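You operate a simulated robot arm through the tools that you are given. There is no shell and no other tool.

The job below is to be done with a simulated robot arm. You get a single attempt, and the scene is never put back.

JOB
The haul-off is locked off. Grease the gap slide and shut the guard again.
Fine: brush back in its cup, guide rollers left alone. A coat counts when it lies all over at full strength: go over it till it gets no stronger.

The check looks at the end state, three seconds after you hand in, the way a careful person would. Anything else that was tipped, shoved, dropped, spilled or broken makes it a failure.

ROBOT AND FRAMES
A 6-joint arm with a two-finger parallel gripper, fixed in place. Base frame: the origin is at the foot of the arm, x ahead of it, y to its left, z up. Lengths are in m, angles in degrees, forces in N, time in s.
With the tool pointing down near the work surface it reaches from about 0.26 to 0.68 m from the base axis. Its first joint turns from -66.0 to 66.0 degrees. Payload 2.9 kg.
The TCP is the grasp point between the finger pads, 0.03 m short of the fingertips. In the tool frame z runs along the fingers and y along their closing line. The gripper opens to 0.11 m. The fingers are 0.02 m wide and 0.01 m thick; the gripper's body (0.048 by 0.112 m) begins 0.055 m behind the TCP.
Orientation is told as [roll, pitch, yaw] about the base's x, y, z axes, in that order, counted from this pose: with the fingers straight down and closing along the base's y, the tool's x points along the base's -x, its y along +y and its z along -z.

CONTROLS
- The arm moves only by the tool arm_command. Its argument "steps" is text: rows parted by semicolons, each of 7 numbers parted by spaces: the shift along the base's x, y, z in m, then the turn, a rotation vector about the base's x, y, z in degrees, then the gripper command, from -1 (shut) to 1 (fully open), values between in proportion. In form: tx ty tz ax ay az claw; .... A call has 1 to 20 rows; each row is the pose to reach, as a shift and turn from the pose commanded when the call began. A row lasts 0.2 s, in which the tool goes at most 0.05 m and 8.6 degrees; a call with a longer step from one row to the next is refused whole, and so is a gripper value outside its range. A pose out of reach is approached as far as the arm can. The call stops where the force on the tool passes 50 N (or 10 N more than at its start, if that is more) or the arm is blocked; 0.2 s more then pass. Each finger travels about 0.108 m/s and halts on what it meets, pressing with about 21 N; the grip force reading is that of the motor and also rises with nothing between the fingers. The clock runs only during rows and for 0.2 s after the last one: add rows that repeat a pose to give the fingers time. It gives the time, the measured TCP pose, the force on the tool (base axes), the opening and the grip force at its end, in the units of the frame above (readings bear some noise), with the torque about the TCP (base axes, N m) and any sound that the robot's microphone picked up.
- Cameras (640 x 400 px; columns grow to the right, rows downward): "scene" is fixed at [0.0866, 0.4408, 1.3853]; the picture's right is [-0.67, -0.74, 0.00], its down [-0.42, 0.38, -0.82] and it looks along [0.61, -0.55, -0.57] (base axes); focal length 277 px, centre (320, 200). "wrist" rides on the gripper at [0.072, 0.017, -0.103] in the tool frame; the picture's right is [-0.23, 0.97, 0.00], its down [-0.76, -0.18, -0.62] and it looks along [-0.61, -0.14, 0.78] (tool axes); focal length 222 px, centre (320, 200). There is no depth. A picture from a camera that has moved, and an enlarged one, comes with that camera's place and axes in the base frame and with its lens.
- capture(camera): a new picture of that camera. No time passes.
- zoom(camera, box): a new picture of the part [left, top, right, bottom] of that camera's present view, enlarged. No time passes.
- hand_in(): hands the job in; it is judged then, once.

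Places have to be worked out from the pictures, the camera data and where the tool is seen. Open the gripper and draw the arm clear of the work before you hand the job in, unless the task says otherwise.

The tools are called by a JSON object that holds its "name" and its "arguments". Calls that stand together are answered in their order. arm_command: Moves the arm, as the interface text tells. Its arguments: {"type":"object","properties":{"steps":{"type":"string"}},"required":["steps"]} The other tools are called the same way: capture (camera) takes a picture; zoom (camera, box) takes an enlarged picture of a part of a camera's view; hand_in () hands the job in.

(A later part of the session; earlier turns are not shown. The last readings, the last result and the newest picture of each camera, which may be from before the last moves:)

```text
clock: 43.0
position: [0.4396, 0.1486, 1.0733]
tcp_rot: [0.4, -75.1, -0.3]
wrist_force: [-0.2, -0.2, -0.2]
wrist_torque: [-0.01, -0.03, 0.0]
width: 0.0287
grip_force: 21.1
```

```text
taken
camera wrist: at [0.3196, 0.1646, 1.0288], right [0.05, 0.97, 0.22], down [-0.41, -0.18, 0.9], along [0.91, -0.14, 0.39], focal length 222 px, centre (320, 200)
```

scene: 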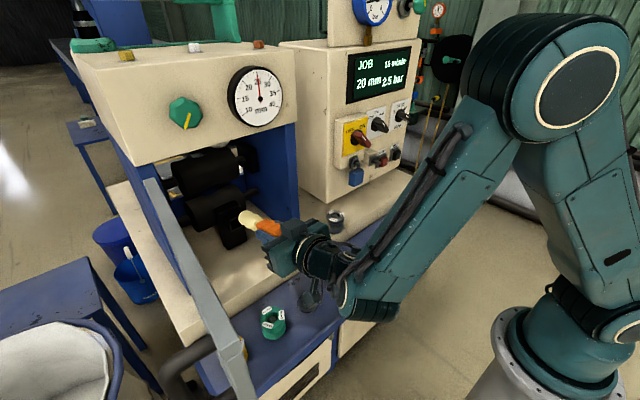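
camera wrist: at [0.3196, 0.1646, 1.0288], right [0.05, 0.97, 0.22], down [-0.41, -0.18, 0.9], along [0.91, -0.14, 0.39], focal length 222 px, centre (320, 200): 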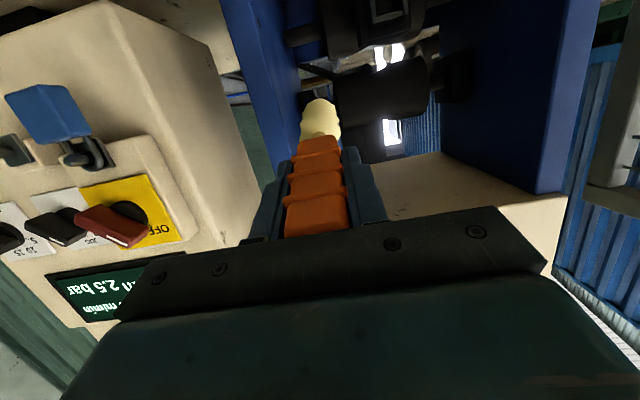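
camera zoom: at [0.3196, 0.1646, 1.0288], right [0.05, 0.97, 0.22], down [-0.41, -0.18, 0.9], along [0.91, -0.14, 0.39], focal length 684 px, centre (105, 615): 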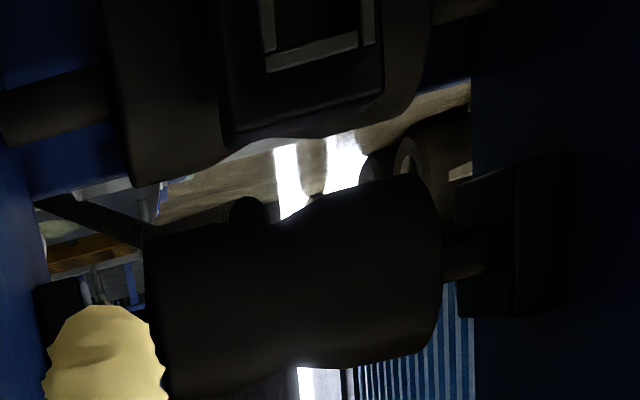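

The frame looks like four separate wall pieces with a black interior. I check the blue tool on the tray, which might belong to that socket, and look at the axle blocks as the other candidate for the slide.

{"name": "zoom", "arguments": {"camera": "scene", "box": [370, 215, 405, 255]}}

{"name": "zoom", "arguments": {"camera": "scene", "box": [232, 138, 272, 172]}}

{"name": "zoom", "arguments": {"camera": "wrist", "box": [420, 20, 520, 140]}}

{"name": "zoom", "arguments": {"camera": "scene", "box": [140, 150, 200, 220]}}

```text
10.00 times, centred on (388, 235) of scene
camera zoom: at [0.0866, 0.4408, 1.3853], right [-0.67, -0.74, 0.0], down [-0.42, 0.38, -0.82], along [0.61, -0.55, -0.57], focal length 2770 px, centre (-355, -150)
```

zoom: 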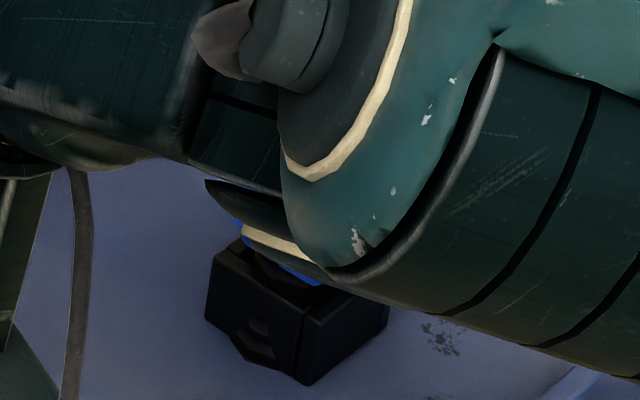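

```text
11.76 times, centred on (252, 155) of scene
camera zoom: at [0.0866, 0.4408, 1.3853], right [-0.67, -0.74, 0.0], down [-0.42, 0.38, -0.82], along [0.61, -0.55, -0.57], focal length 3259 px, centre (1120, 729)
```

zoom: 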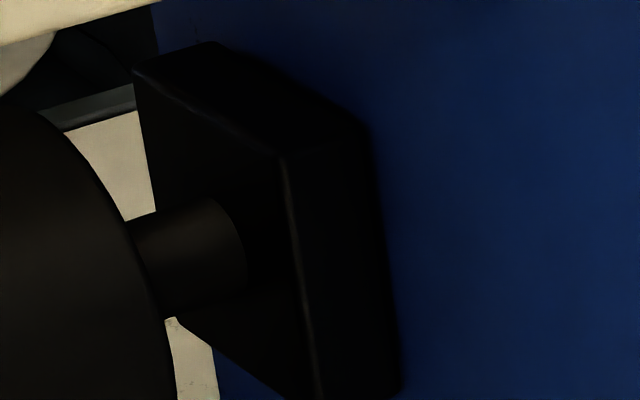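

```text
3.33 times, centred on (470, 80) of wrist
camera zoom: at [0.3196, 0.1646, 1.0288], right [0.05, 0.97, 0.22], down [-0.41, -0.18, 0.9], along [0.91, -0.14, 0.39], focal length 740 px, centre (-180, 600)
```

zoom: 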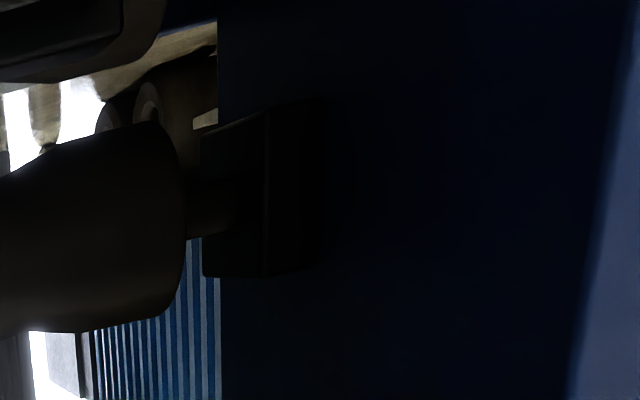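

```text
5.71 times, centred on (170, 185) of scene
camera zoom: at [0.0866, 0.4408, 1.3853], right [-0.67, -0.74, 0.0], down [-0.42, 0.38, -0.82], along [0.61, -0.55, -0.57], focal length 1583 px, centre (1177, 286)
```

zoom: 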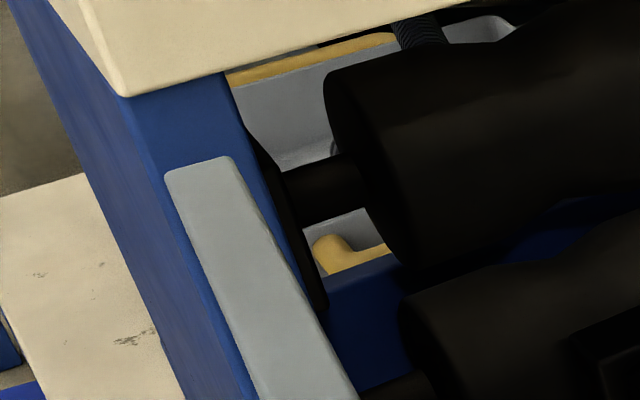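

I can't settle by eye whether the frame is hollow, so I'll try it with the brush square-on. For that I first roll the wrist 90° about the tool axis, so the camera hangs to the −y side, clear of the rollers on the tray.

{"name": "arm_command", "arguments": {"steps": "0 0 0 -8 0 2.1 -1; 0 0 0 -16 0 4.2 -1; 0 0 0 -24 0 6.3 -1; 0 0 0 -32 0 8.5 -1; 0 0 0 -40 0 10.6 -1; 0 0 0 -48 0 12.7 -1; 0 0 0 -56 0 14.8 -1; 0 0 0 -64 0 16.9 -1; 0 0 0 -72 0 19 -1; 0 0 0 -80 0 21.1 -1; 0 0 0 -87 0 23 -1; 0 0 0 -87 0 23 -1"}}

{"name": "capture", "arguments": {"camera": "wrist"}}

{"name": "capture", "arguments": {"camera": "scene"}}

```text
clock: 45.6
position: [0.4372, 0.1492, 1.0703]
tcp_rot: [-75.0, 0.1, 90.0]
wrist_force: [0.3, 0.1, -0.6]
wrist_torque: [0.01, 0.04, -0.01]
width: 0.0287
grip_force: 21.0
```

```text
taken
camera wrist: at [0.3329, 0.0764, 1.0797], right [-0.25, 0.23, -0.94], down [-0.56, 0.76, 0.33], along [0.79, 0.61, -0.07], focal length 222 px, centre (320, 200)
```

wrist: 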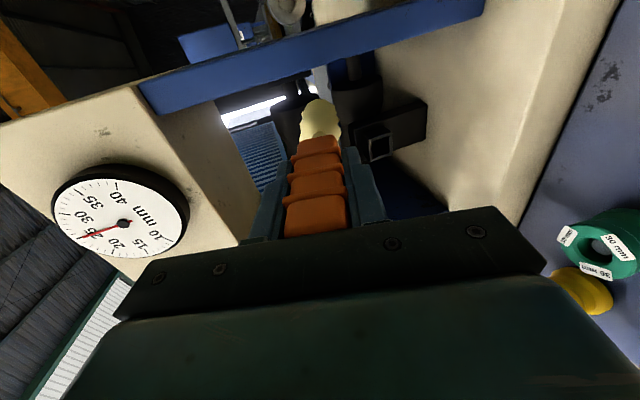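

```text
taken
```

scene: 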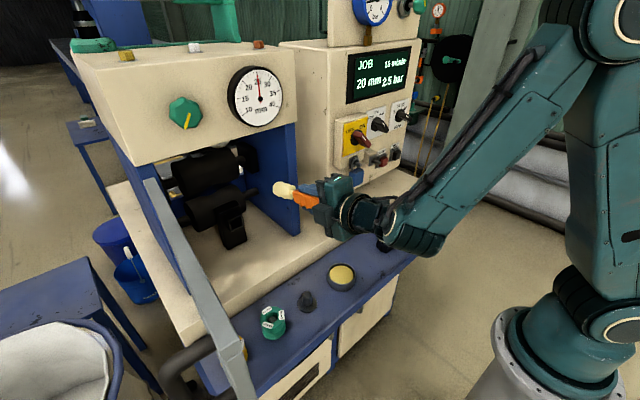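

The roll worked and the camera now views the post from the −y side. I enlarge the framed part from this new angle.

{"name": "zoom", "arguments": {"camera": "wrist", "box": [340, 90, 440, 180]}}

{"name": "zoom", "arguments": {"camera": "wrist", "box": [355, 115, 405, 165]}}

{"name": "zoom", "arguments": {"camera": "wrist", "box": [200, 0, 480, 190]}}

```text
4.44 times, centred on (390, 135) of wrist
camera zoom: at [0.3329, 0.0764, 1.0797], right [-0.25, 0.23, -0.94], down [-0.56, 0.76, 0.33], along [0.79, 0.61, -0.07], focal length 987 px, centre (9, 489)
```

zoom: 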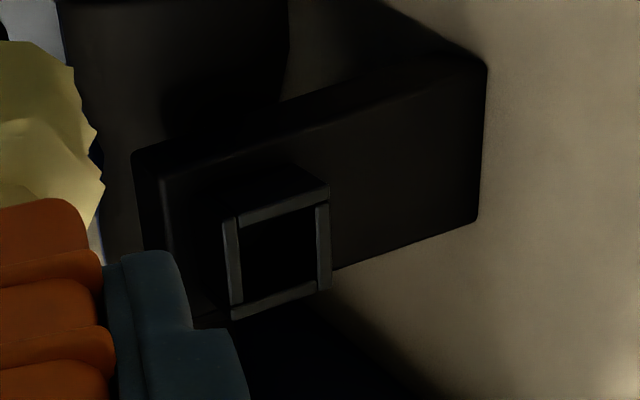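

```text
8.00 times, centred on (380, 140) of wrist
camera zoom: at [0.3329, 0.0764, 1.0797], right [-0.25, 0.23, -0.94], down [-0.56, 0.76, 0.33], along [0.79, 0.61, -0.07], focal length 1777 px, centre (-160, 680)
```

zoom: 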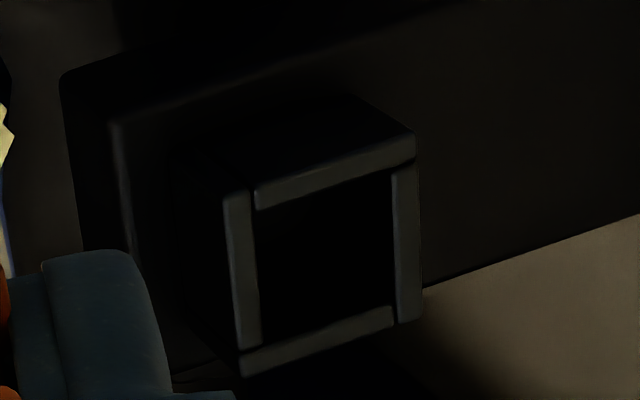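

```text
2.11 times, centred on (340, 95) of wrist
camera zoom: at [0.3329, 0.0764, 1.0797], right [-0.25, 0.23, -0.94], down [-0.56, 0.76, 0.33], along [0.79, 0.61, -0.07], focal length 468 px, centre (278, 421)
```

zoom: 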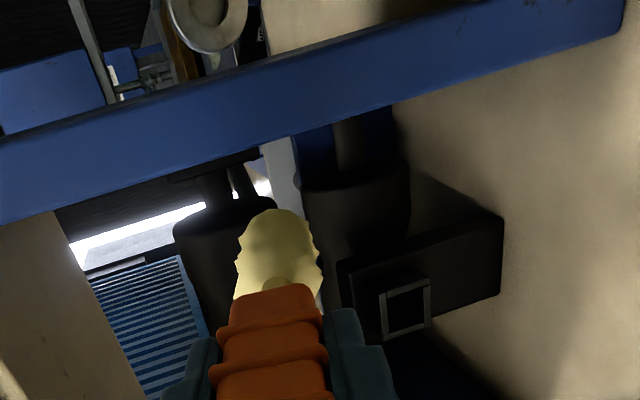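

From here too the inside is just black. I straighten the brush to exactly horizontal and bring it level with the frame's centre, a few cm short of it.

{"name": "arm_command", "arguments": {"steps": "0.0 0.03 -0.02 0 -5 0 -1; 0.0 0.06 -0.04 0 -10 0 -1; 0.0 0.09 -0.06 0 -15 0 -1; 0.0 0.09 -0.09 0 -15 0 -1; 0.0 0.09 -0.124 0 -15 0 -1; 0.0 0.09 -0.124 0 -15 0 -1"}}

{"name": "capture", "arguments": {"camera": "wrist"}}

{"name": "zoom", "arguments": {"camera": "scene", "box": [180, 160, 320, 270]}}

```text
clock: 47.0
position: [0.4756, 0.2697, 0.9688]
tcp_rot: [-88.1, -0.2, 89.8]
wrist_force: [0.4, 0.2, -1.6]
wrist_torque: [-0.01, 0.04, 0.0]
width: 0.0288
grip_force: 21.0
out of reach, approached as far as the arm can: row 3, 4, 5, 6
```

```text
taken
camera wrist: at [0.3705, 0.1976, 0.9543], right [-0.03, 0.23, -0.97], down [-0.61, 0.76, 0.2], along [0.79, 0.6, 0.12], focal length 222 px, centre (320, 200)
```

wrist: 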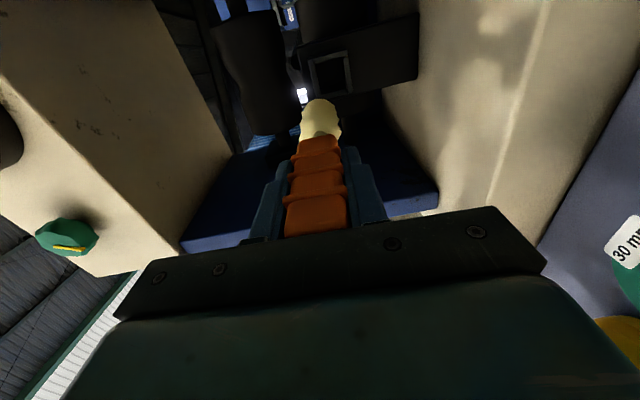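

```text
3.64 times, centred on (250, 215) of scene
camera zoom: at [0.0866, 0.4408, 1.3853], right [-0.67, -0.74, 0.0], down [-0.42, 0.38, -0.82], along [0.61, -0.55, -0.57], focal length 1007 px, centre (574, 146)
```

zoom: 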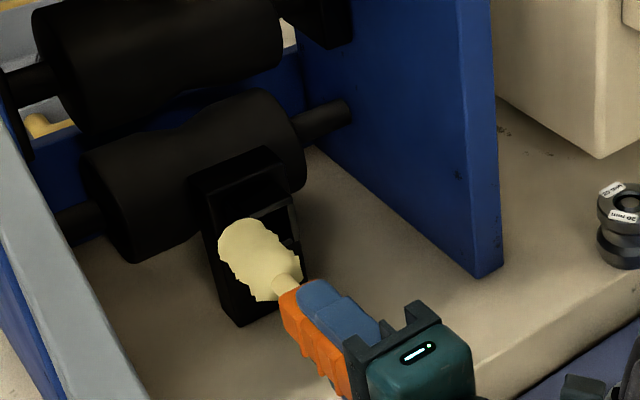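

The arm stopped at its inner limit at (0.476, 0.270, 0.969), tip still ~2 cm ahead of the frame. I shift sideways to y 0.2395 and down to z 0.946, keeping the tip in front of it.

{"name": "arm_command", "arguments": {"steps": "0.003 -0.012 -0.008 0 -1 0 -1; 0.006 -0.022 -0.016 0 -1.9 0 -1; 0.008 -0.03 -0.022 0 -1.9 0 -1; 0.008 -0.03 -0.022 0 -1.9 0 -1"}}

{"name": "zoom", "arguments": {"camera": "wrist", "box": [270, 30, 400, 150]}}

{"name": "zoom", "arguments": {"camera": "scene", "box": [200, 180, 290, 260]}}

```text
clock: 48.0
position: [0.5136, 0.2657, 0.9681]
tcp_rot: [-91.7, -0.1, 90.0]
wrist_force: [-1.2, 7.6, 4.7]
wrist_torque: [0.02, -0.57, 0.7]
width: 0.0287
grip_force: 20.7
out of reach, approached as far as the arm can: row 1, 2, 3, 4
```

```text
3.33 times, centred on (335, 90) of wrist
camera zoom: at [0.4116, 0.1928, 0.9496], right [0.03, 0.23, -0.97], down [-0.63, 0.76, 0.16], along [0.78, 0.61, 0.17], focal length 740 px, centre (270, 567)
```

zoom: 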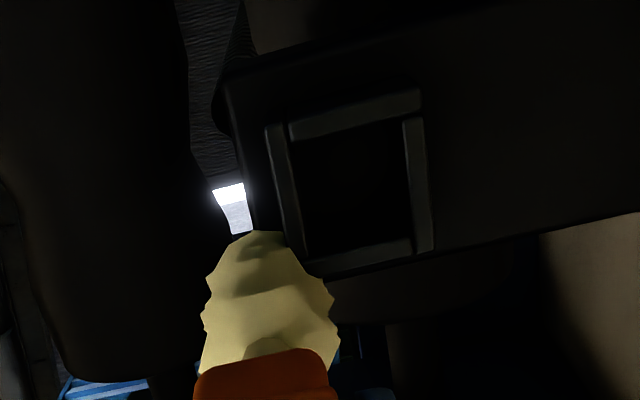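

```text
5.00 times, centred on (245, 220) of scene
camera zoom: at [0.0865, 0.4409, 1.3853], right [-0.67, -0.74, 0.0], down [-0.42, 0.38, -0.82], along [0.61, -0.55, -0.57], focal length 1385 px, centre (695, 100)
```

zoom: 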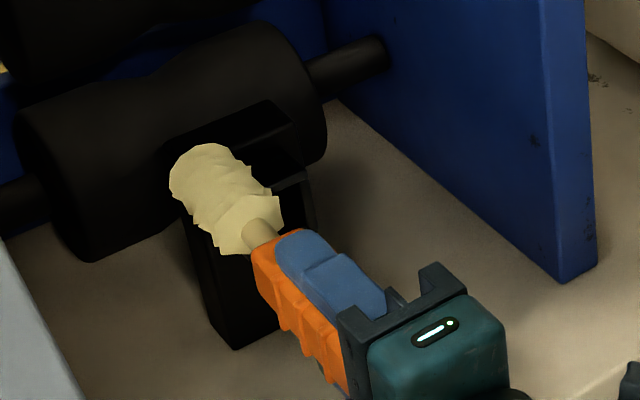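

The arm's reach limit pushed it outward, so the tip is now beside the boss with light contact (7 N sideways). I back straight out at once and tilt back to where the arm has room.

{"name": "arm_command", "arguments": {"steps": "-0.01 0.003 0.003 0 3 0 -1; -0.022 0.006 0.006 0 8 0 -1; -0.035 0.006 0.012 0 13 0 -1; -0.045 0.006 0.02 0 16 0 -1; -0.055 0.0 0.03 0 16 0 -1; -0.055 0.0 0.03 0 16 0 -1"}}

{"name": "zoom", "arguments": {"camera": "wrist", "box": [270, 10, 410, 150]}}

{"name": "zoom", "arguments": {"camera": "scene", "box": [200, 180, 290, 260]}}

```text
clock: 49.4
position: [0.4601, 0.2635, 0.9975]
tcp_rot: [-75.9, -0.1, 89.9]
wrist_force: [0.1, 0.8, -0.6]
wrist_torque: [0.0, 0.01, 0.0]
width: 0.0284
grip_force: 21.0
```

```text
2.86 times, centred on (340, 80) of wrist
camera zoom: at [0.3555, 0.1918, 1.0064], right [-0.24, 0.23, -0.94], down [-0.56, 0.76, 0.33], along [0.79, 0.61, -0.05], focal length 635 px, centre (263, 543)
```

zoom: 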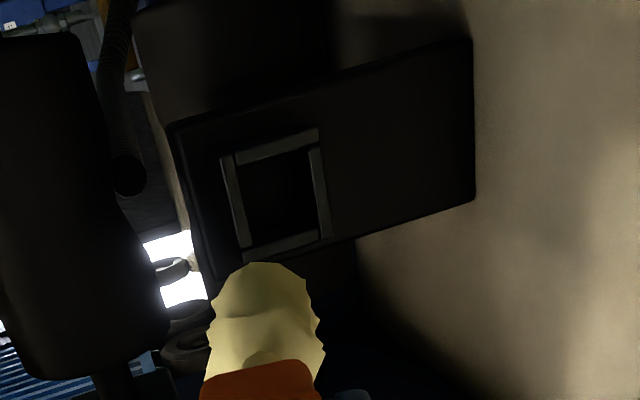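

```text
5.00 times, centred on (245, 220) of scene
camera zoom: at [0.0866, 0.4408, 1.3853], right [-0.67, -0.74, 0.0], down [-0.42, 0.38, -0.82], along [0.61, -0.55, -0.57], focal length 1385 px, centre (695, 100)
```

zoom: 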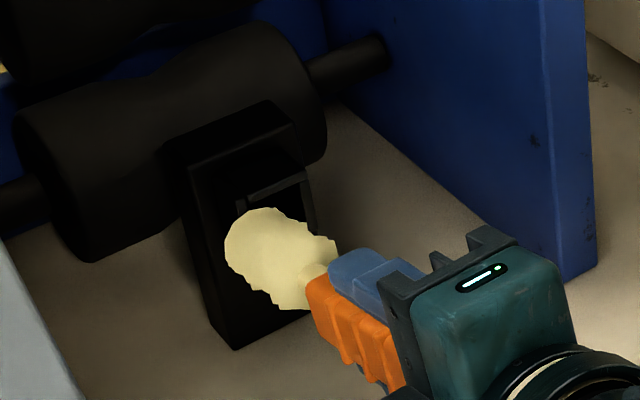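

All clear again, and no grease on the boss's side. I'll now work at about 75° tilt, where the arm has room: line up on the frame again, slightly lower so the leading upper edge of the bristles clears the top bar, and press in gently.

{"name": "arm_command", "arguments": {"steps": "0.005 -0.012 -0.01 0 0 0 -1; 0.012 -0.024 -0.0215 0 0 0 -1; 0.018 -0.024 -0.0215 0 0 0 -1; 0.018 -0.024 -0.0215 0 0 0 -1"}}

{"name": "zoom", "arguments": {"camera": "wrist", "box": [270, 30, 390, 150]}}

{"name": "zoom", "arguments": {"camera": "scene", "box": [200, 180, 290, 260]}}

```text
clock: 50.4
position: [0.4792, 0.2409, 0.9743]
tcp_rot: [-75.8, -0.1, 90.1]
wrist_force: [0.6, -0.9, -0.8]
wrist_torque: [0.01, 0.02, -0.02]
width: 0.0289
grip_force: 21.0
```

```text
3.33 times, centred on (330, 90) of wrist
camera zoom: at [0.3749, 0.1685, 0.9829], right [-0.24, 0.23, -0.94], down [-0.56, 0.76, 0.33], along [0.79, 0.61, -0.05], focal length 740 px, centre (287, 567)
```

zoom: 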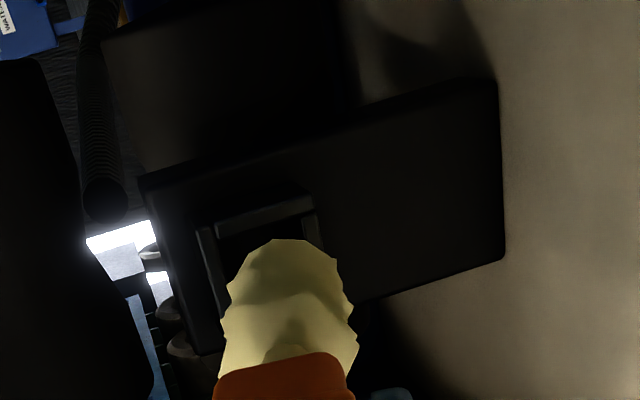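

```text
5.00 times, centred on (245, 220) of scene
camera zoom: at [0.0867, 0.4408, 1.3853], right [-0.67, -0.74, 0.0], down [-0.42, 0.38, -0.82], along [0.61, -0.55, -0.57], focal length 1385 px, centre (695, 100)
```

zoom: 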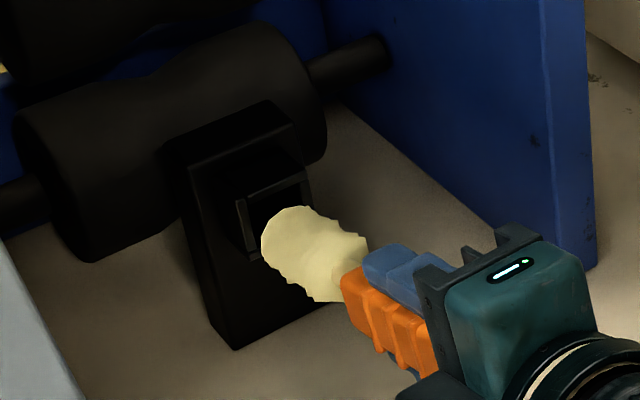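

Lined up, tip about 2 cm short. I advance to where I met contact before.

{"name": "arm_command", "arguments": {"steps": "0.01 -0.001 0 0 0 0 -1; 0.02 -0.001 0 0 0 0 -1; 0.025 -0.001 0 0 0 0 -1; 0.029 -0.001 0 0 0 0 -1"}}

{"name": "zoom", "arguments": {"camera": "wrist", "box": [270, 30, 390, 150]}}

{"name": "zoom", "arguments": {"camera": "scene", "box": [200, 180, 290, 260]}}

```text
clock: 51.4
position: [0.5086, 0.2407, 0.9755]
tcp_rot: [-75.9, -0.1, 89.9]
wrist_force: [-0.1, -0.8, -0.4]
wrist_torque: [-0.02, 0.01, -0.02]
width: 0.0285
grip_force: 20.7
```

```text
3.33 times, centred on (330, 90) of wrist
camera zoom: at [0.4032, 0.1675, 0.9841], right [-0.24, 0.23, -0.94], down [-0.56, 0.76, 0.33], along [0.79, 0.61, -0.05], focal length 740 px, centre (287, 567)
```

zoom: 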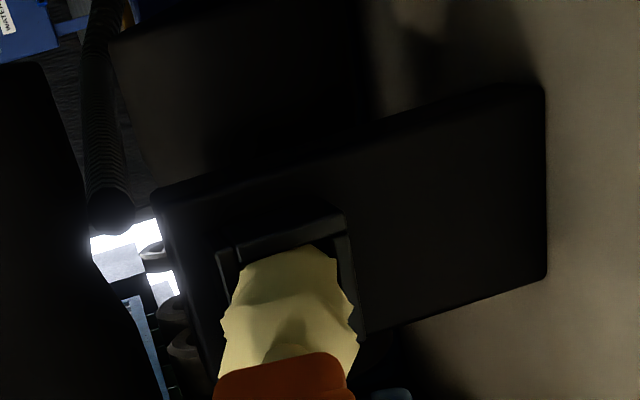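

```text
5.00 times, centred on (245, 220) of scene
camera zoom: at [0.0866, 0.4408, 1.3853], right [-0.67, -0.74, 0.0], down [-0.42, 0.38, -0.82], along [0.61, -0.55, -0.57], focal length 1385 px, centre (695, 100)
```

zoom: 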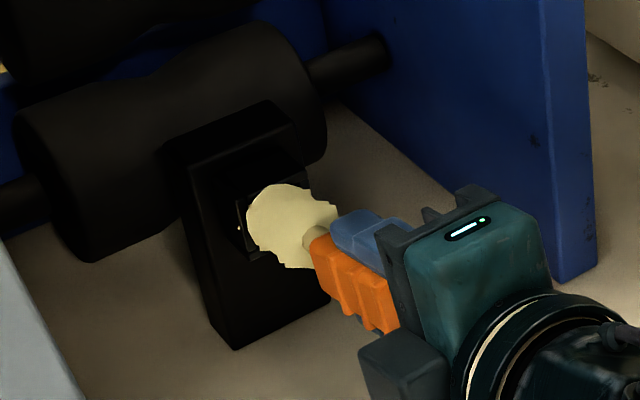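

With the brush 4 mm lower there is no contact at all and the bristles go inside the frame, so it is a hollow recess. I go deeper along the brush's own axis in small steps, feeling for the bottom.

{"name": "arm_command", "arguments": {"steps": "0.004 0 -0.001 0 0 0 -1; 0.008 0 -0.002 0 0 0 -1; 0.011 0 -0.0028 0 0 0 -1"}}

{"name": "zoom", "arguments": {"camera": "wrist", "box": [270, 30, 390, 150]}}

```text
clock: 52.2
position: [0.5201, 0.2401, 0.9722]
tcp_rot: [-75.8, -0.1, 90.0]
wrist_force: [-0.5, 0.3, 0.4]
wrist_torque: [0.02, 0.05, 0.01]
width: 0.0287
grip_force: 21.4
```

```text
3.33 times, centred on (330, 90) of wrist
camera zoom: at [0.4139, 0.168, 0.9814], right [-0.24, 0.23, -0.94], down [-0.56, 0.76, 0.33], along [0.79, 0.61, -0.05], focal length 740 px, centre (287, 567)
```

zoom: 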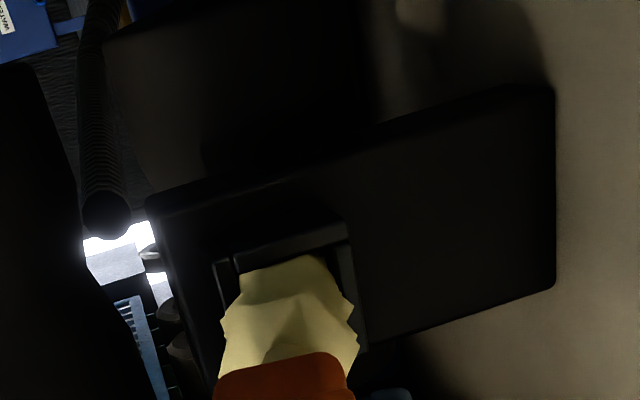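

Still free at 0.520, the bristles now well inside. I creep on toward the expected bottom at x≈0.65.

{"name": "arm_command", "arguments": {"steps": "0.003 0 -0.0005 0 0 0 -1; 0.005 0 -0.001 0 0 0 -1; 0.007 0 -0.0015 0 0 0 -1"}}

```text
clock: 53.0
position: [0.5249, 0.2406, 0.9713]
tcp_rot: [-75.7, 0.0, 89.9]
wrist_force: [-20.5, 0.2, 1.7]
wrist_torque: [0.0, 0.08, 0.07]
width: 0.0286
grip_force: 21.0
```

I've met the bottom (−20 N in x), right at the recess floor. I ease back 1 mm and make small strokes in y and z, then pull out along the axis and look at the floor.

{"name": "arm_command", "arguments": {"steps": "-0.001 0 0 0 0 0 -1; -0.001 0.004 0 0 0 0 -1; -0.001 -0.004 0 0 0 0 -1; -0.001 -0.004 0.004 0 0 0 -1; -0.001 0.004 0.004 0 0 0 -1; -0.001 0.004 -0.003 0 0 0 -1; -0.001 -0.004 -0.003 0 0 0 -1; -0.001 0 0 0 0 0 -1"}}

{"name": "arm_command", "arguments": {"steps": "-0.01 0 0.0025 0 0 0 -1; -0.03 0 0.0075 0 0 0 -1; -0.045 0 0.012 0 0 0 -1; -0.055 0 0.04 0 0 0 -1; -0.055 0.03 0.06 0 0 0 -1"}}

{"name": "zoom", "arguments": {"camera": "wrist", "box": [300, 20, 440, 150]}}

{"name": "zoom", "arguments": {"camera": "scene", "box": [215, 195, 260, 240]}}

```text
clock: 54.8
position: [0.5252, 0.2394, 0.972]
tcp_rot: [-75.9, -0.1, 90.0]
wrist_force: [-0.6, -0.7, -4.5]
wrist_torque: [0.0, 0.36, -0.13]
width: 0.0286
grip_force: 21.0
```

```text
clock: 56.0
position: [0.4691, 0.2677, 1.0294]
tcp_rot: [-75.9, -0.1, 89.9]
wrist_force: [0.9, -0.5, -0.7]
wrist_torque: [0.01, 0.03, 0.0]
width: 0.0289
grip_force: 21.7
```

```text
3.08 times, centred on (370, 85) of wrist
camera zoom: at [0.364, 0.1952, 1.0384], right [-0.24, 0.23, -0.94], down [-0.56, 0.76, 0.33], along [0.79, 0.61, -0.05], focal length 684 px, centre (166, 554)
```

zoom: 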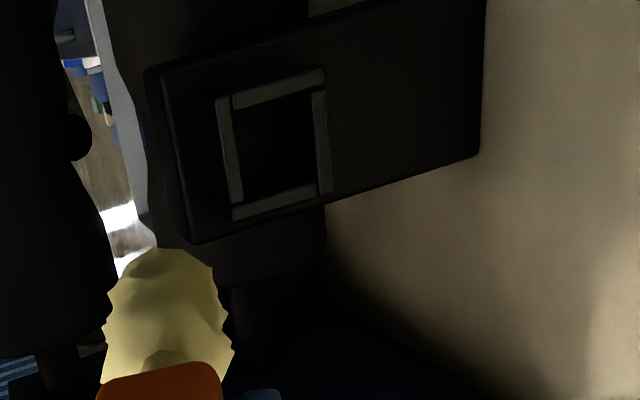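

```text
8.89 times, centred on (238, 218) of scene
camera zoom: at [0.0867, 0.4408, 1.3853], right [-0.67, -0.74, 0.0], down [-0.42, 0.38, -0.82], along [0.61, -0.55, -0.57], focal length 2462 px, centre (1053, 44)
```

zoom: 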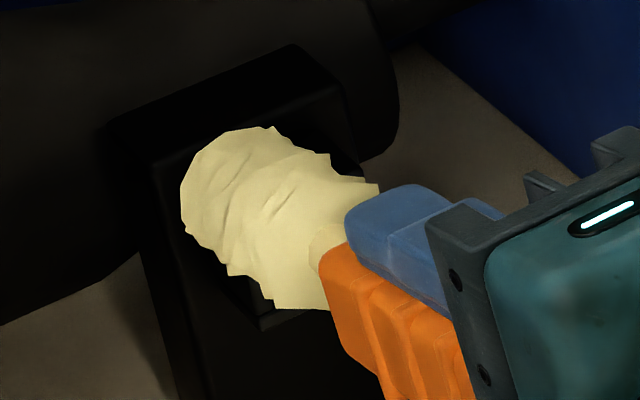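

The recess interior is still dark from here; I enlarge it strongly to see any coat on its floor.

{"name": "zoom", "arguments": {"camera": "wrist", "box": [342, 42, 382, 82]}}

{"name": "arm_command", "arguments": {"steps": "0 -0.04 0 0 0 0 -1; 0 -0.06 0 0 0 0 -1"}}

{"name": "zoom", "arguments": {"camera": "scene", "box": [222, 205, 252, 235]}}

{"name": "zoom", "arguments": {"camera": "wrist", "box": [320, 60, 400, 140]}}

```text
10.00 times, centred on (362, 62) of wrist
camera zoom: at [0.364, 0.1952, 1.0384], right [-0.24, 0.23, -0.94], down [-0.56, 0.76, 0.33], along [0.79, 0.61, -0.05], focal length 2221 px, centre (-100, 1580)
```

zoom: 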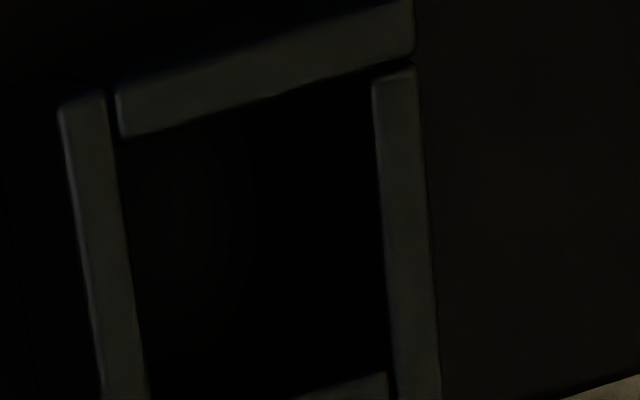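

```text
clock: 56.6
position: [0.4693, 0.2085, 1.0331]
tcp_rot: [-75.8, -0.1, 89.9]
wrist_force: [-0.2, 0.5, -1.2]
wrist_torque: [0.0, 0.02, 0.0]
width: 0.0287
grip_force: 21.4
```

```text
13.33 times, centred on (237, 220) of scene
camera zoom: at [0.0866, 0.4408, 1.3853], right [-0.67, -0.74, 0.0], down [-0.42, 0.38, -0.82], along [0.61, -0.55, -0.57], focal length 3694 px, centre (1427, -67)
```

zoom: 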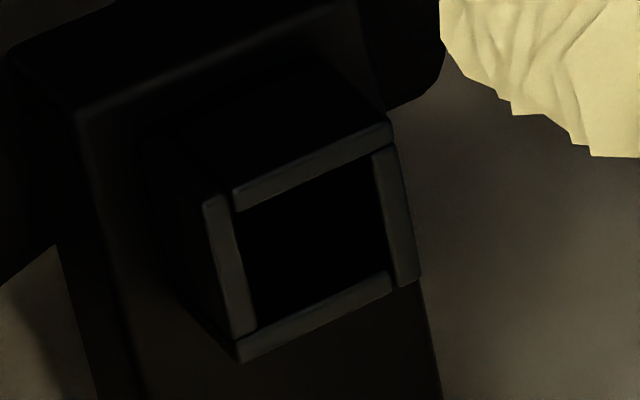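

```text
5.00 times, centred on (360, 100) of wrist
camera zoom: at [0.3644, 0.1349, 1.041], right [-0.24, 0.23, -0.94], down [-0.56, 0.76, 0.33], along [0.79, 0.61, -0.05], focal length 1111 px, centre (120, 700)
```

zoom: 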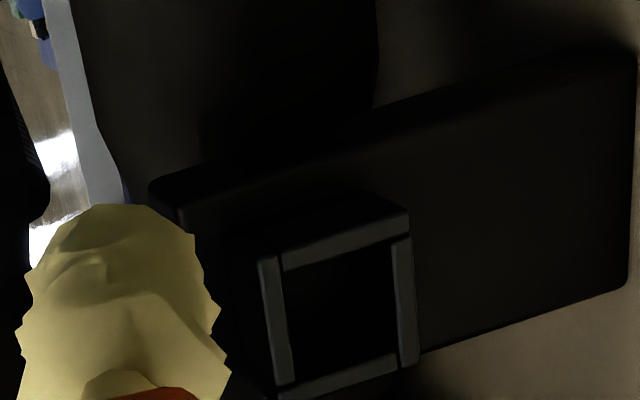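

In the strongest enlargement there seems to be a faint lighter area on the recess floor. I move so that the wrist camera looks straight into the recess from the front.

{"name": "arm_command", "arguments": {"steps": "-0.005 0.045 0 0 0 0 -1; -0.01 0.09 -0.01 0 0 0 -1; -0.01 0.1 -0.045 0 0 0 -1; -0.01 0.1 -0.08 0 0 0 -1; -0.01 0.1 -0.08 0 0 0 -1"}}

{"name": "capture", "arguments": {"camera": "wrist"}}

{"name": "zoom", "arguments": {"camera": "wrist", "box": [215, 5, 295, 85]}}

```text
clock: 57.8
position: [0.4613, 0.3067, 0.9501]
tcp_rot: [-76.0, -0.1, 90.0]
wrist_force: [0.6, 0.3, -0.1]
wrist_torque: [0.01, 0.03, 0.01]
width: 0.0286
grip_force: 21.0
```

```text
taken
camera wrist: at [0.3563, 0.2346, 0.9589], right [-0.24, 0.23, -0.94], down [-0.56, 0.76, 0.33], along [0.79, 0.61, -0.05], focal length 222 px, centre (320, 200)
```

wrist: 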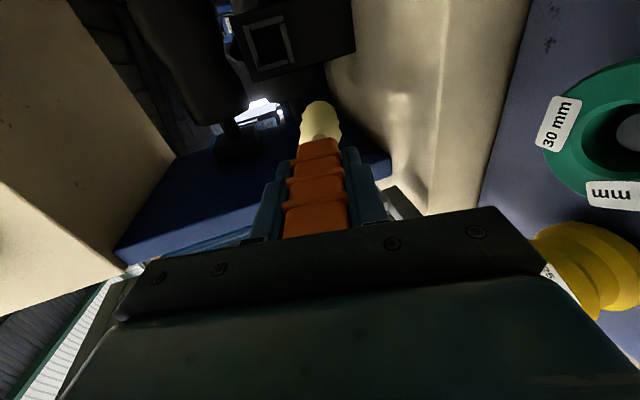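

```text
5.00 times, centred on (255, 45) of wrist
camera zoom: at [0.3563, 0.2346, 0.9589], right [-0.24, 0.23, -0.94], down [-0.56, 0.76, 0.33], along [0.79, 0.61, -0.05], focal length 1111 px, centre (645, 975)
```

zoom: 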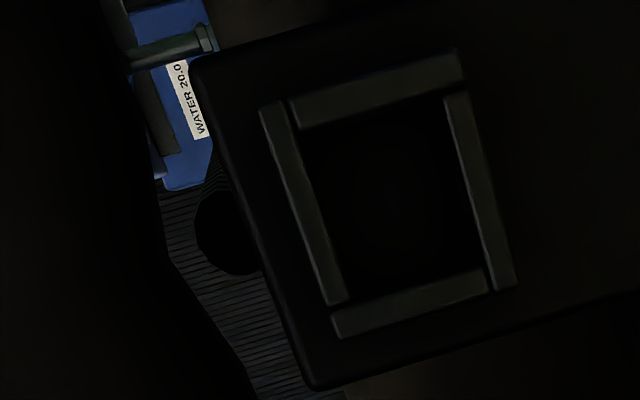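

I enlarge the recess itself further.

{"name": "zoom", "arguments": {"camera": "wrist", "box": [245, 20, 285, 65]}}

{"name": "zoom", "arguments": {"camera": "wrist", "box": [253, 27, 277, 51]}}

```text
8.89 times, centred on (265, 42) of wrist
camera zoom: at [0.3563, 0.2346, 0.9589], right [-0.24, 0.23, -0.94], down [-0.56, 0.76, 0.33], along [0.79, 0.61, -0.05], focal length 1974 px, centre (809, 1600)
```

zoom: 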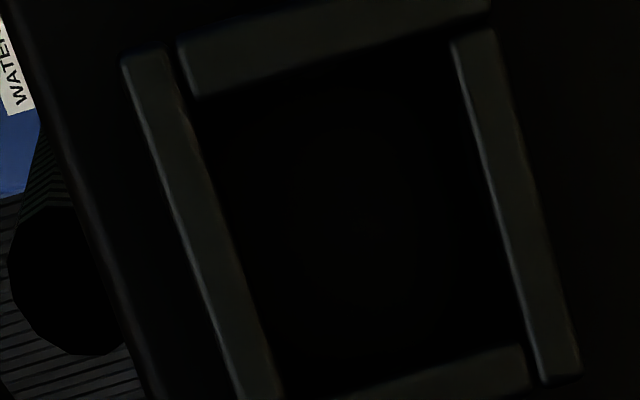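

```text
16.00 times, centred on (265, 39) of wrist
camera zoom: at [0.3563, 0.2346, 0.9589], right [-0.24, 0.23, -0.94], down [-0.56, 0.76, 0.33], along [0.79, 0.61, -0.05], focal length 3554 px, centre (1200, 2776)
```

zoom: 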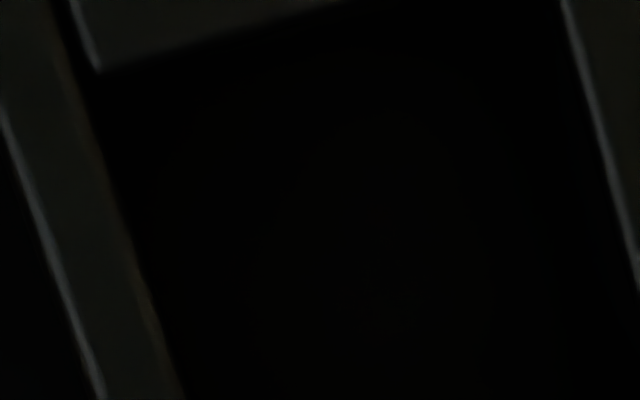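

The recess is too dark to judge and I'm not yet sure it is the slide. I check the rest of the machine in enlarged views before applying anything more.

{"name": "zoom", "arguments": {"camera": "scene", "box": [60, 0, 300, 140]}}

{"name": "zoom", "arguments": {"camera": "scene", "box": [160, 135, 250, 205]}}

{"name": "zoom", "arguments": {"camera": "wrist", "box": [100, 0, 340, 160]}}

```text
2.67 times, centred on (180, 70) of scene
camera zoom: at [0.0866, 0.4408, 1.3853], right [-0.67, -0.74, 0.0], down [-0.42, 0.38, -0.82], along [0.61, -0.55, -0.57], focal length 739 px, centre (693, 547)
```

zoom: 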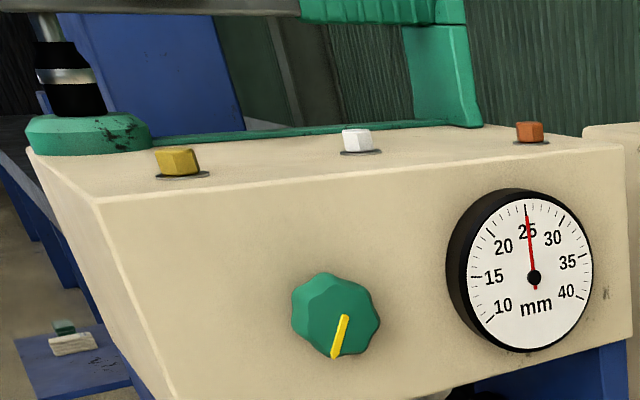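

```text
5.71 times, centred on (205, 170) of scene
camera zoom: at [0.0866, 0.4408, 1.3853], right [-0.67, -0.74, 0.0], down [-0.42, 0.38, -0.82], along [0.61, -0.55, -0.57], focal length 1583 px, centre (977, 371)
```

zoom: 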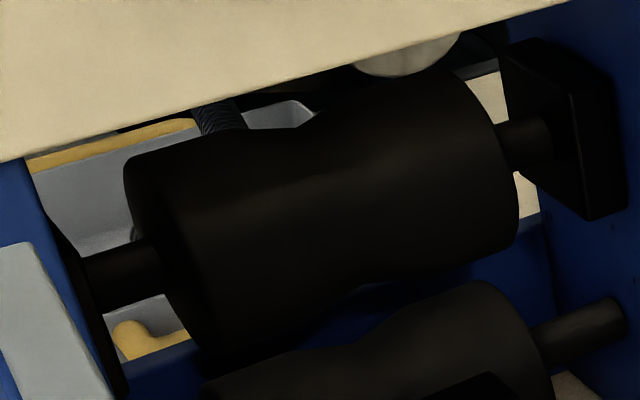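

```text
2.50 times, centred on (220, 80) of wrist
camera zoom: at [0.3563, 0.2346, 0.9589], right [-0.24, 0.23, -0.94], down [-0.56, 0.76, 0.33], along [0.79, 0.61, -0.05], focal length 555 px, centre (570, 500)
```

zoom: 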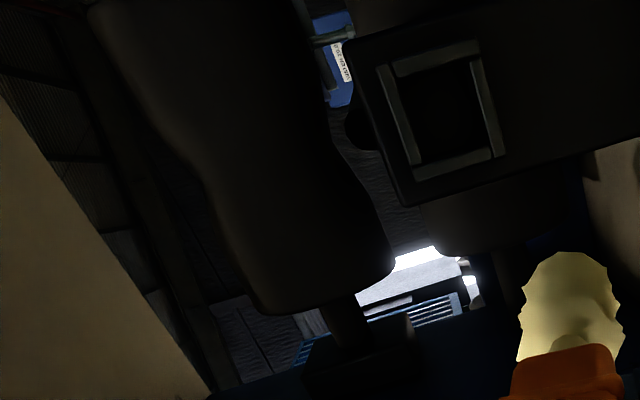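

The recess is the only made-for-purpose part behind the guard, and the brush fits it with a solid floor, so I take it as the slide face. I re-enter with a steeper tilt (82°) for a squarer contact: first line up just in front.

{"name": "arm_command", "arguments": {"steps": "0.01 -0.02 0.03 0 -2 0 -1; 0.015 -0.045 0.035 0 -4 0 -1; 0.02 -0.067 0.035 0 -6 0 -1; 0.024 -0.067 0.025 0 -6 0 -1; 0.026 -0.067 0.0155 0 -6 0 -1; 0.026 -0.067 0.0155 0 -6 0 -1"}}

{"name": "zoom", "arguments": {"camera": "wrist", "box": [270, 30, 390, 150]}}

{"name": "zoom", "arguments": {"camera": "scene", "box": [200, 180, 290, 260]}}

```text
clock: 59.2
position: [0.4855, 0.2426, 0.9651]
tcp_rot: [-81.8, -0.1, 90.0]
wrist_force: [0.1, 0.8, -0.7]
wrist_torque: [-0.02, 0.0, -0.01]
width: 0.0288
grip_force: 21.3
```

```text
3.33 times, centred on (330, 90) of wrist
camera zoom: at [0.3797, 0.1703, 0.9626], right [-0.14, 0.23, -0.96], down [-0.59, 0.76, 0.26], along [0.79, 0.61, 0.03], focal length 740 px, centre (287, 567)
```

zoom: 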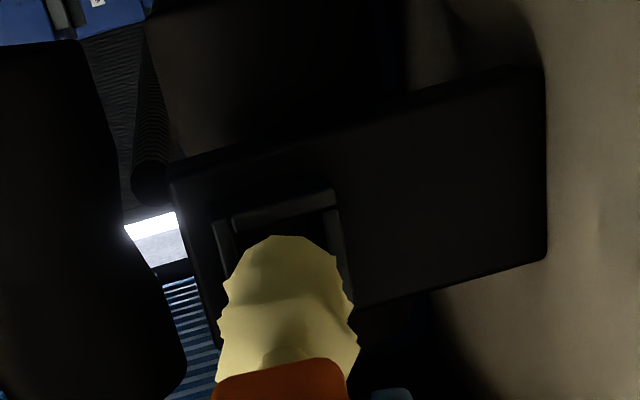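

```text
5.00 times, centred on (245, 220) of scene
camera zoom: at [0.0867, 0.4408, 1.3853], right [-0.67, -0.74, 0.0], down [-0.42, 0.38, -0.82], along [0.61, -0.55, -0.57], focal length 1385 px, centre (695, 100)
```

zoom: 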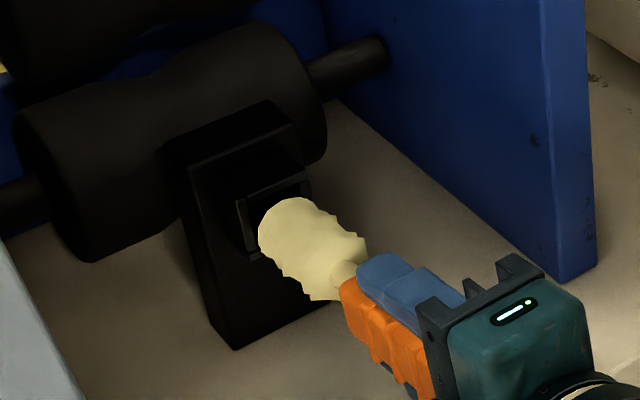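

Lined up squarely. I go in along the brush axis to just short of the floor, then touch it.

{"name": "arm_command", "arguments": {"steps": "0.01 -0.001 -0.0014 0 0 0 -1; 0.02 -0.001 -0.0029 0 0 0 -1; 0.028 -0.001 -0.004 0 0 0 -1; 0.033 -0.001 -0.0047 0 0 0 -1; 0.035 -0.001 -0.005 0 0 0 -1"}}

```text
clock: 60.4
position: [0.5209, 0.2425, 0.9625]
tcp_rot: [-81.8, 0.0, 89.8]
wrist_force: [-2.6, -0.2, -3.9]
wrist_torque: [-0.02, 0.41, -0.03]
width: 0.029
grip_force: 21.2
```

Light contact with the floor, and a touch on the top wall; I drop 2 mm, press about 1.5 mm, and scrub back and forth across the floor.

{"name": "arm_command", "arguments": {"steps": "0.001 -0.001 -0.002 0 0 0 -1; 0.002 -0.006 -0.002 0 0 0 -1; 0.002 -0.001 -0.002 0 0 0 -1; 0.002 0.004 -0.002 0 0 0 -1; 0.002 0.004 -0.006 0 0 0 -1; 0.002 -0.001 -0.006 0 0 0 -1; 0.002 -0.006 -0.006 0 0 0 -1; 0.002 -0.006 0.0 0 0 0 -1; 0.002 -0.001 0.001 0 0 0 -1; 0.002 0.004 0.001 0 0 0 -1; 0.002 0.004 -0.004 0 0 0 -1; 0.002 -0.001 -0.002 0 0 0 -1"}}

```text
clock: 63.0
position: [0.5238, 0.2431, 0.9617]
tcp_rot: [-81.9, -0.1, 90.1]
wrist_force: [-0.5, 0.6, -1.2]
wrist_torque: [0.03, 0.01, -0.01]
width: 0.0288
grip_force: 21.0
```

No pressing force left at that depth, so I press in another 2 mm to feel the floor properly.

{"name": "arm_command", "arguments": {"steps": "0.001 0 0 0 0 0 -1; 0.002 0 0 0 0 0 -1; 0.003 0 0 0 0 0 -1"}}

```text
clock: 63.8
position: [0.5248, 0.2424, 0.9601]
tcp_rot: [-81.8, -0.1, 90.2]
wrist_force: [-19.2, 1.4, 0.4]
wrist_torque: [0.01, 0.04, 0.11]
width: 0.0284
grip_force: 21.1
```

Now a firm −19 N on the floor. I scrub with this pressure: across in y, at three heights.

{"name": "arm_command", "arguments": {"steps": "-0.0005 -0.003 0 0 0 0 -1; -0.0005 -0.006 0 0 0 0 -1; -0.0005 -0.002 0 0 0 0 -1; -0.0005 0.002 0 0 0 0 -1; -0.0005 0.004 0 0 0 0 -1; -0.0005 0.004 -0.004 0 0 0 -1; -0.0005 0 -0.004 0 0 0 -1; -0.0005 -0.006 -0.004 0 0 0 -1; -0.0005 -0.006 0.003 0 0 0 -1; -0.0005 -0.001 0.003 0 0 0 -1; -0.0005 0.004 0.003 0 0 0 -1; -0.0005 -0.001 0 0 0 0 -1"}}

{"name": "zoom", "arguments": {"camera": "wrist", "box": [270, 30, 390, 150]}}

```text
clock: 66.4
position: [0.5259, 0.2411, 0.961]
tcp_rot: [-82.0, -0.1, 90.1]
wrist_force: [-4.5, 1.2, 0.1]
wrist_torque: [0.0, -0.08, 0.14]
width: 0.0286
grip_force: 20.8
```

```text
3.33 times, centred on (330, 90) of wrist
camera zoom: at [0.4213, 0.1678, 0.9576], right [-0.14, 0.23, -0.96], down [-0.59, 0.76, 0.26], along [0.79, 0.61, 0.03], focal length 740 px, centre (287, 567)
```

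zoom: 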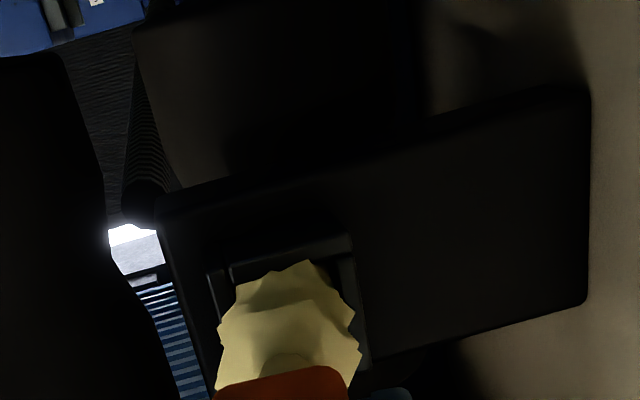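

Now I pull straight out along the axis and look into the recess again.

{"name": "arm_command", "arguments": {"steps": "-0.01 0 0.0015 0 0 0 -1; -0.025 0 0.0036 0 0 0 -1; -0.036 0 0.0055 0 2 0 -1; -0.045 0 0.015 0 4 0 -1; -0.055 0.01 0.035 0 6 0 -1; -0.06 0.025 0.06 0 6 0 -1; -0.06 0.03 0.07 0 6 0 -1"}}

{"name": "capture", "arguments": {"camera": "wrist"}}

{"name": "zoom", "arguments": {"camera": "wrist", "box": [330, 30, 410, 110]}}

```text
clock: 68.0
position: [0.4665, 0.269, 1.0313]
tcp_rot: [-75.9, 0.0, 89.9]
wrist_force: [-0.8, 0.4, -0.9]
wrist_torque: [-0.02, 0.01, 0.01]
width: 0.0288
grip_force: 21.2
```

```text
taken
camera wrist: at [0.3614, 0.1972, 1.039], right [-0.24, 0.23, -0.94], down [-0.56, 0.76, 0.33], along [0.79, 0.61, -0.05], focal length 222 px, centre (320, 200)
```

wrist: 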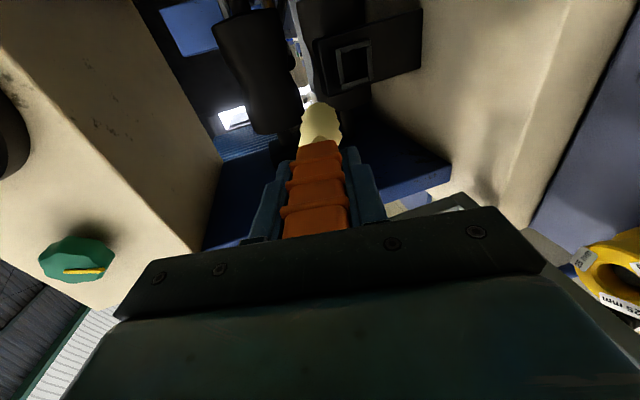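

```text
5.00 times, centred on (370, 70) of wrist
camera zoom: at [0.3614, 0.1972, 1.039], right [-0.24, 0.23, -0.94], down [-0.56, 0.76, 0.33], along [0.79, 0.61, -0.05], focal length 1111 px, centre (70, 850)
```

zoom: 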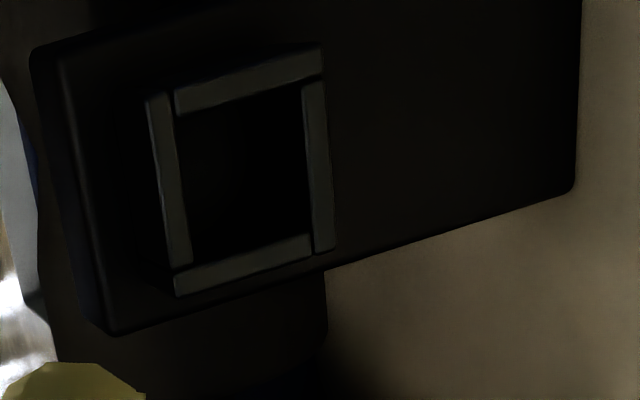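

{"name": "zoom", "arguments": {"camera": "wrist", "box": [338, 40, 374, 90]}}

{"name": "zoom", "arguments": {"camera": "wrist", "box": [346, 48, 366, 78]}}

```text
8.00 times, centred on (356, 65) of wrist
camera zoom: at [0.3614, 0.1972, 1.039], right [-0.24, 0.23, -0.94], down [-0.56, 0.76, 0.33], along [0.79, 0.61, -0.05], focal length 1777 px, centre (32, 1280)
```

zoom: 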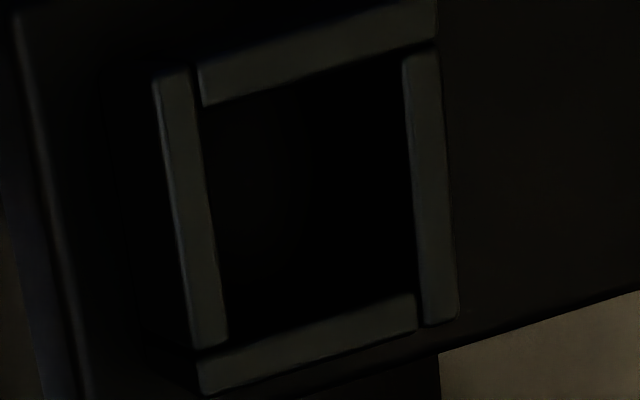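

```text
13.33 times, centred on (356, 63) of wrist
camera zoom: at [0.3614, 0.1972, 1.039], right [-0.24, 0.23, -0.94], down [-0.56, 0.76, 0.33], along [0.79, 0.61, -0.05], focal length 2962 px, centre (-160, 2027)
```

zoom: 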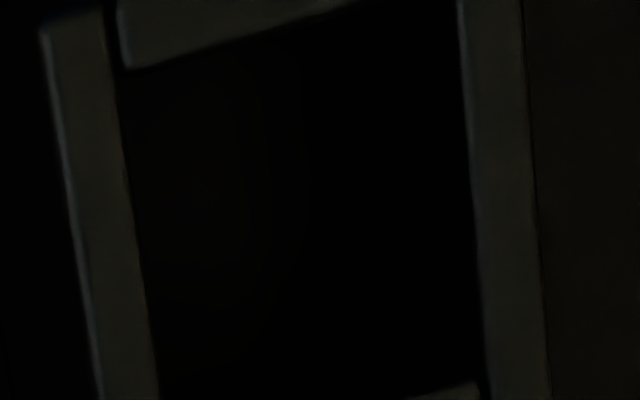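

No coat shows on the recess floor at all after firm scrubbing, so this recess is likely a plug-in socket, not the slide. I search the interior systematically for another surface, starting with enlarged tiles of this view.

{"name": "zoom", "arguments": {"camera": "wrist", "box": [140, 0, 300, 130]}}

{"name": "zoom", "arguments": {"camera": "wrist", "box": [200, 100, 310, 190]}}

{"name": "zoom", "arguments": {"camera": "wrist", "box": [340, 80, 480, 210]}}

{"name": "zoom", "arguments": {"camera": "scene", "box": [225, 130, 305, 240]}}

```text
3.08 times, centred on (220, 65) of wrist
camera zoom: at [0.3614, 0.1972, 1.039], right [-0.24, 0.23, -0.94], down [-0.56, 0.76, 0.33], along [0.79, 0.61, -0.05], focal length 684 px, centre (628, 615)
```

zoom: 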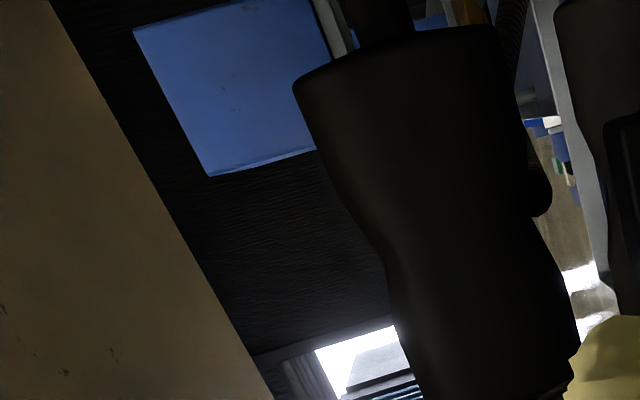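

```text
4.44 times, centred on (255, 145) of wrist
camera zoom: at [0.3614, 0.1972, 1.039], right [-0.24, 0.23, -0.94], down [-0.56, 0.76, 0.33], along [0.79, 0.61, -0.05], focal length 987 px, centre (609, 444)
```

zoom: 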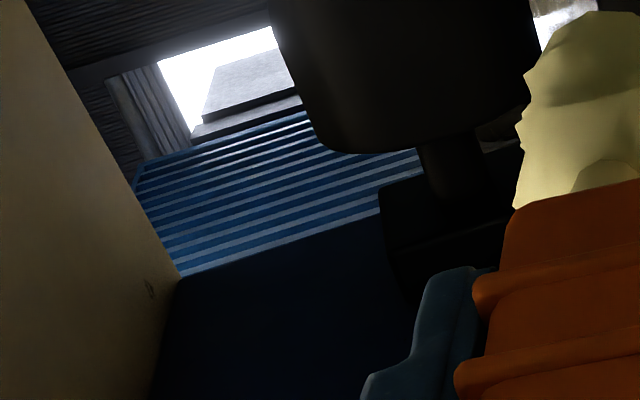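

```text
3.08 times, centred on (410, 145) of wrist
camera zoom: at [0.3614, 0.1972, 1.039], right [-0.24, 0.23, -0.94], down [-0.56, 0.76, 0.33], along [0.79, 0.61, -0.05], focal length 684 px, centre (43, 369)
```

zoom: 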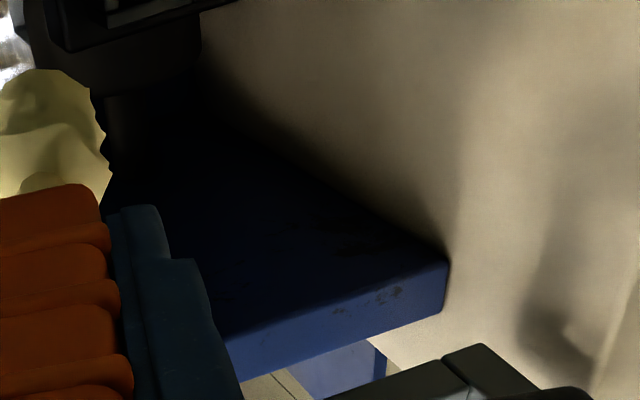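

```text
3.64 times, centred on (265, 185) of scene
camera zoom: at [0.0866, 0.4408, 1.3853], right [-0.67, -0.74, 0.0], down [-0.42, 0.38, -0.82], along [0.61, -0.55, -0.57], focal length 1007 px, centre (520, 254)
```

zoom: 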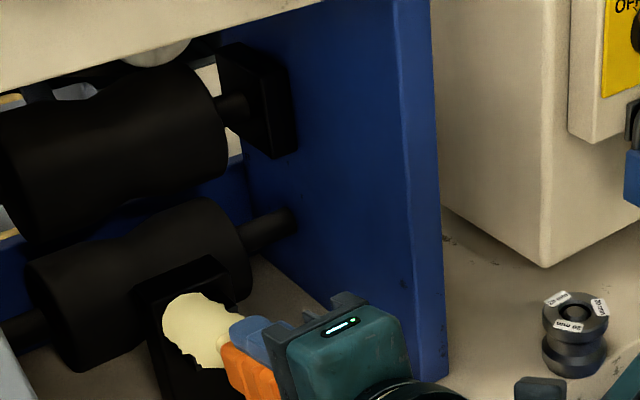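

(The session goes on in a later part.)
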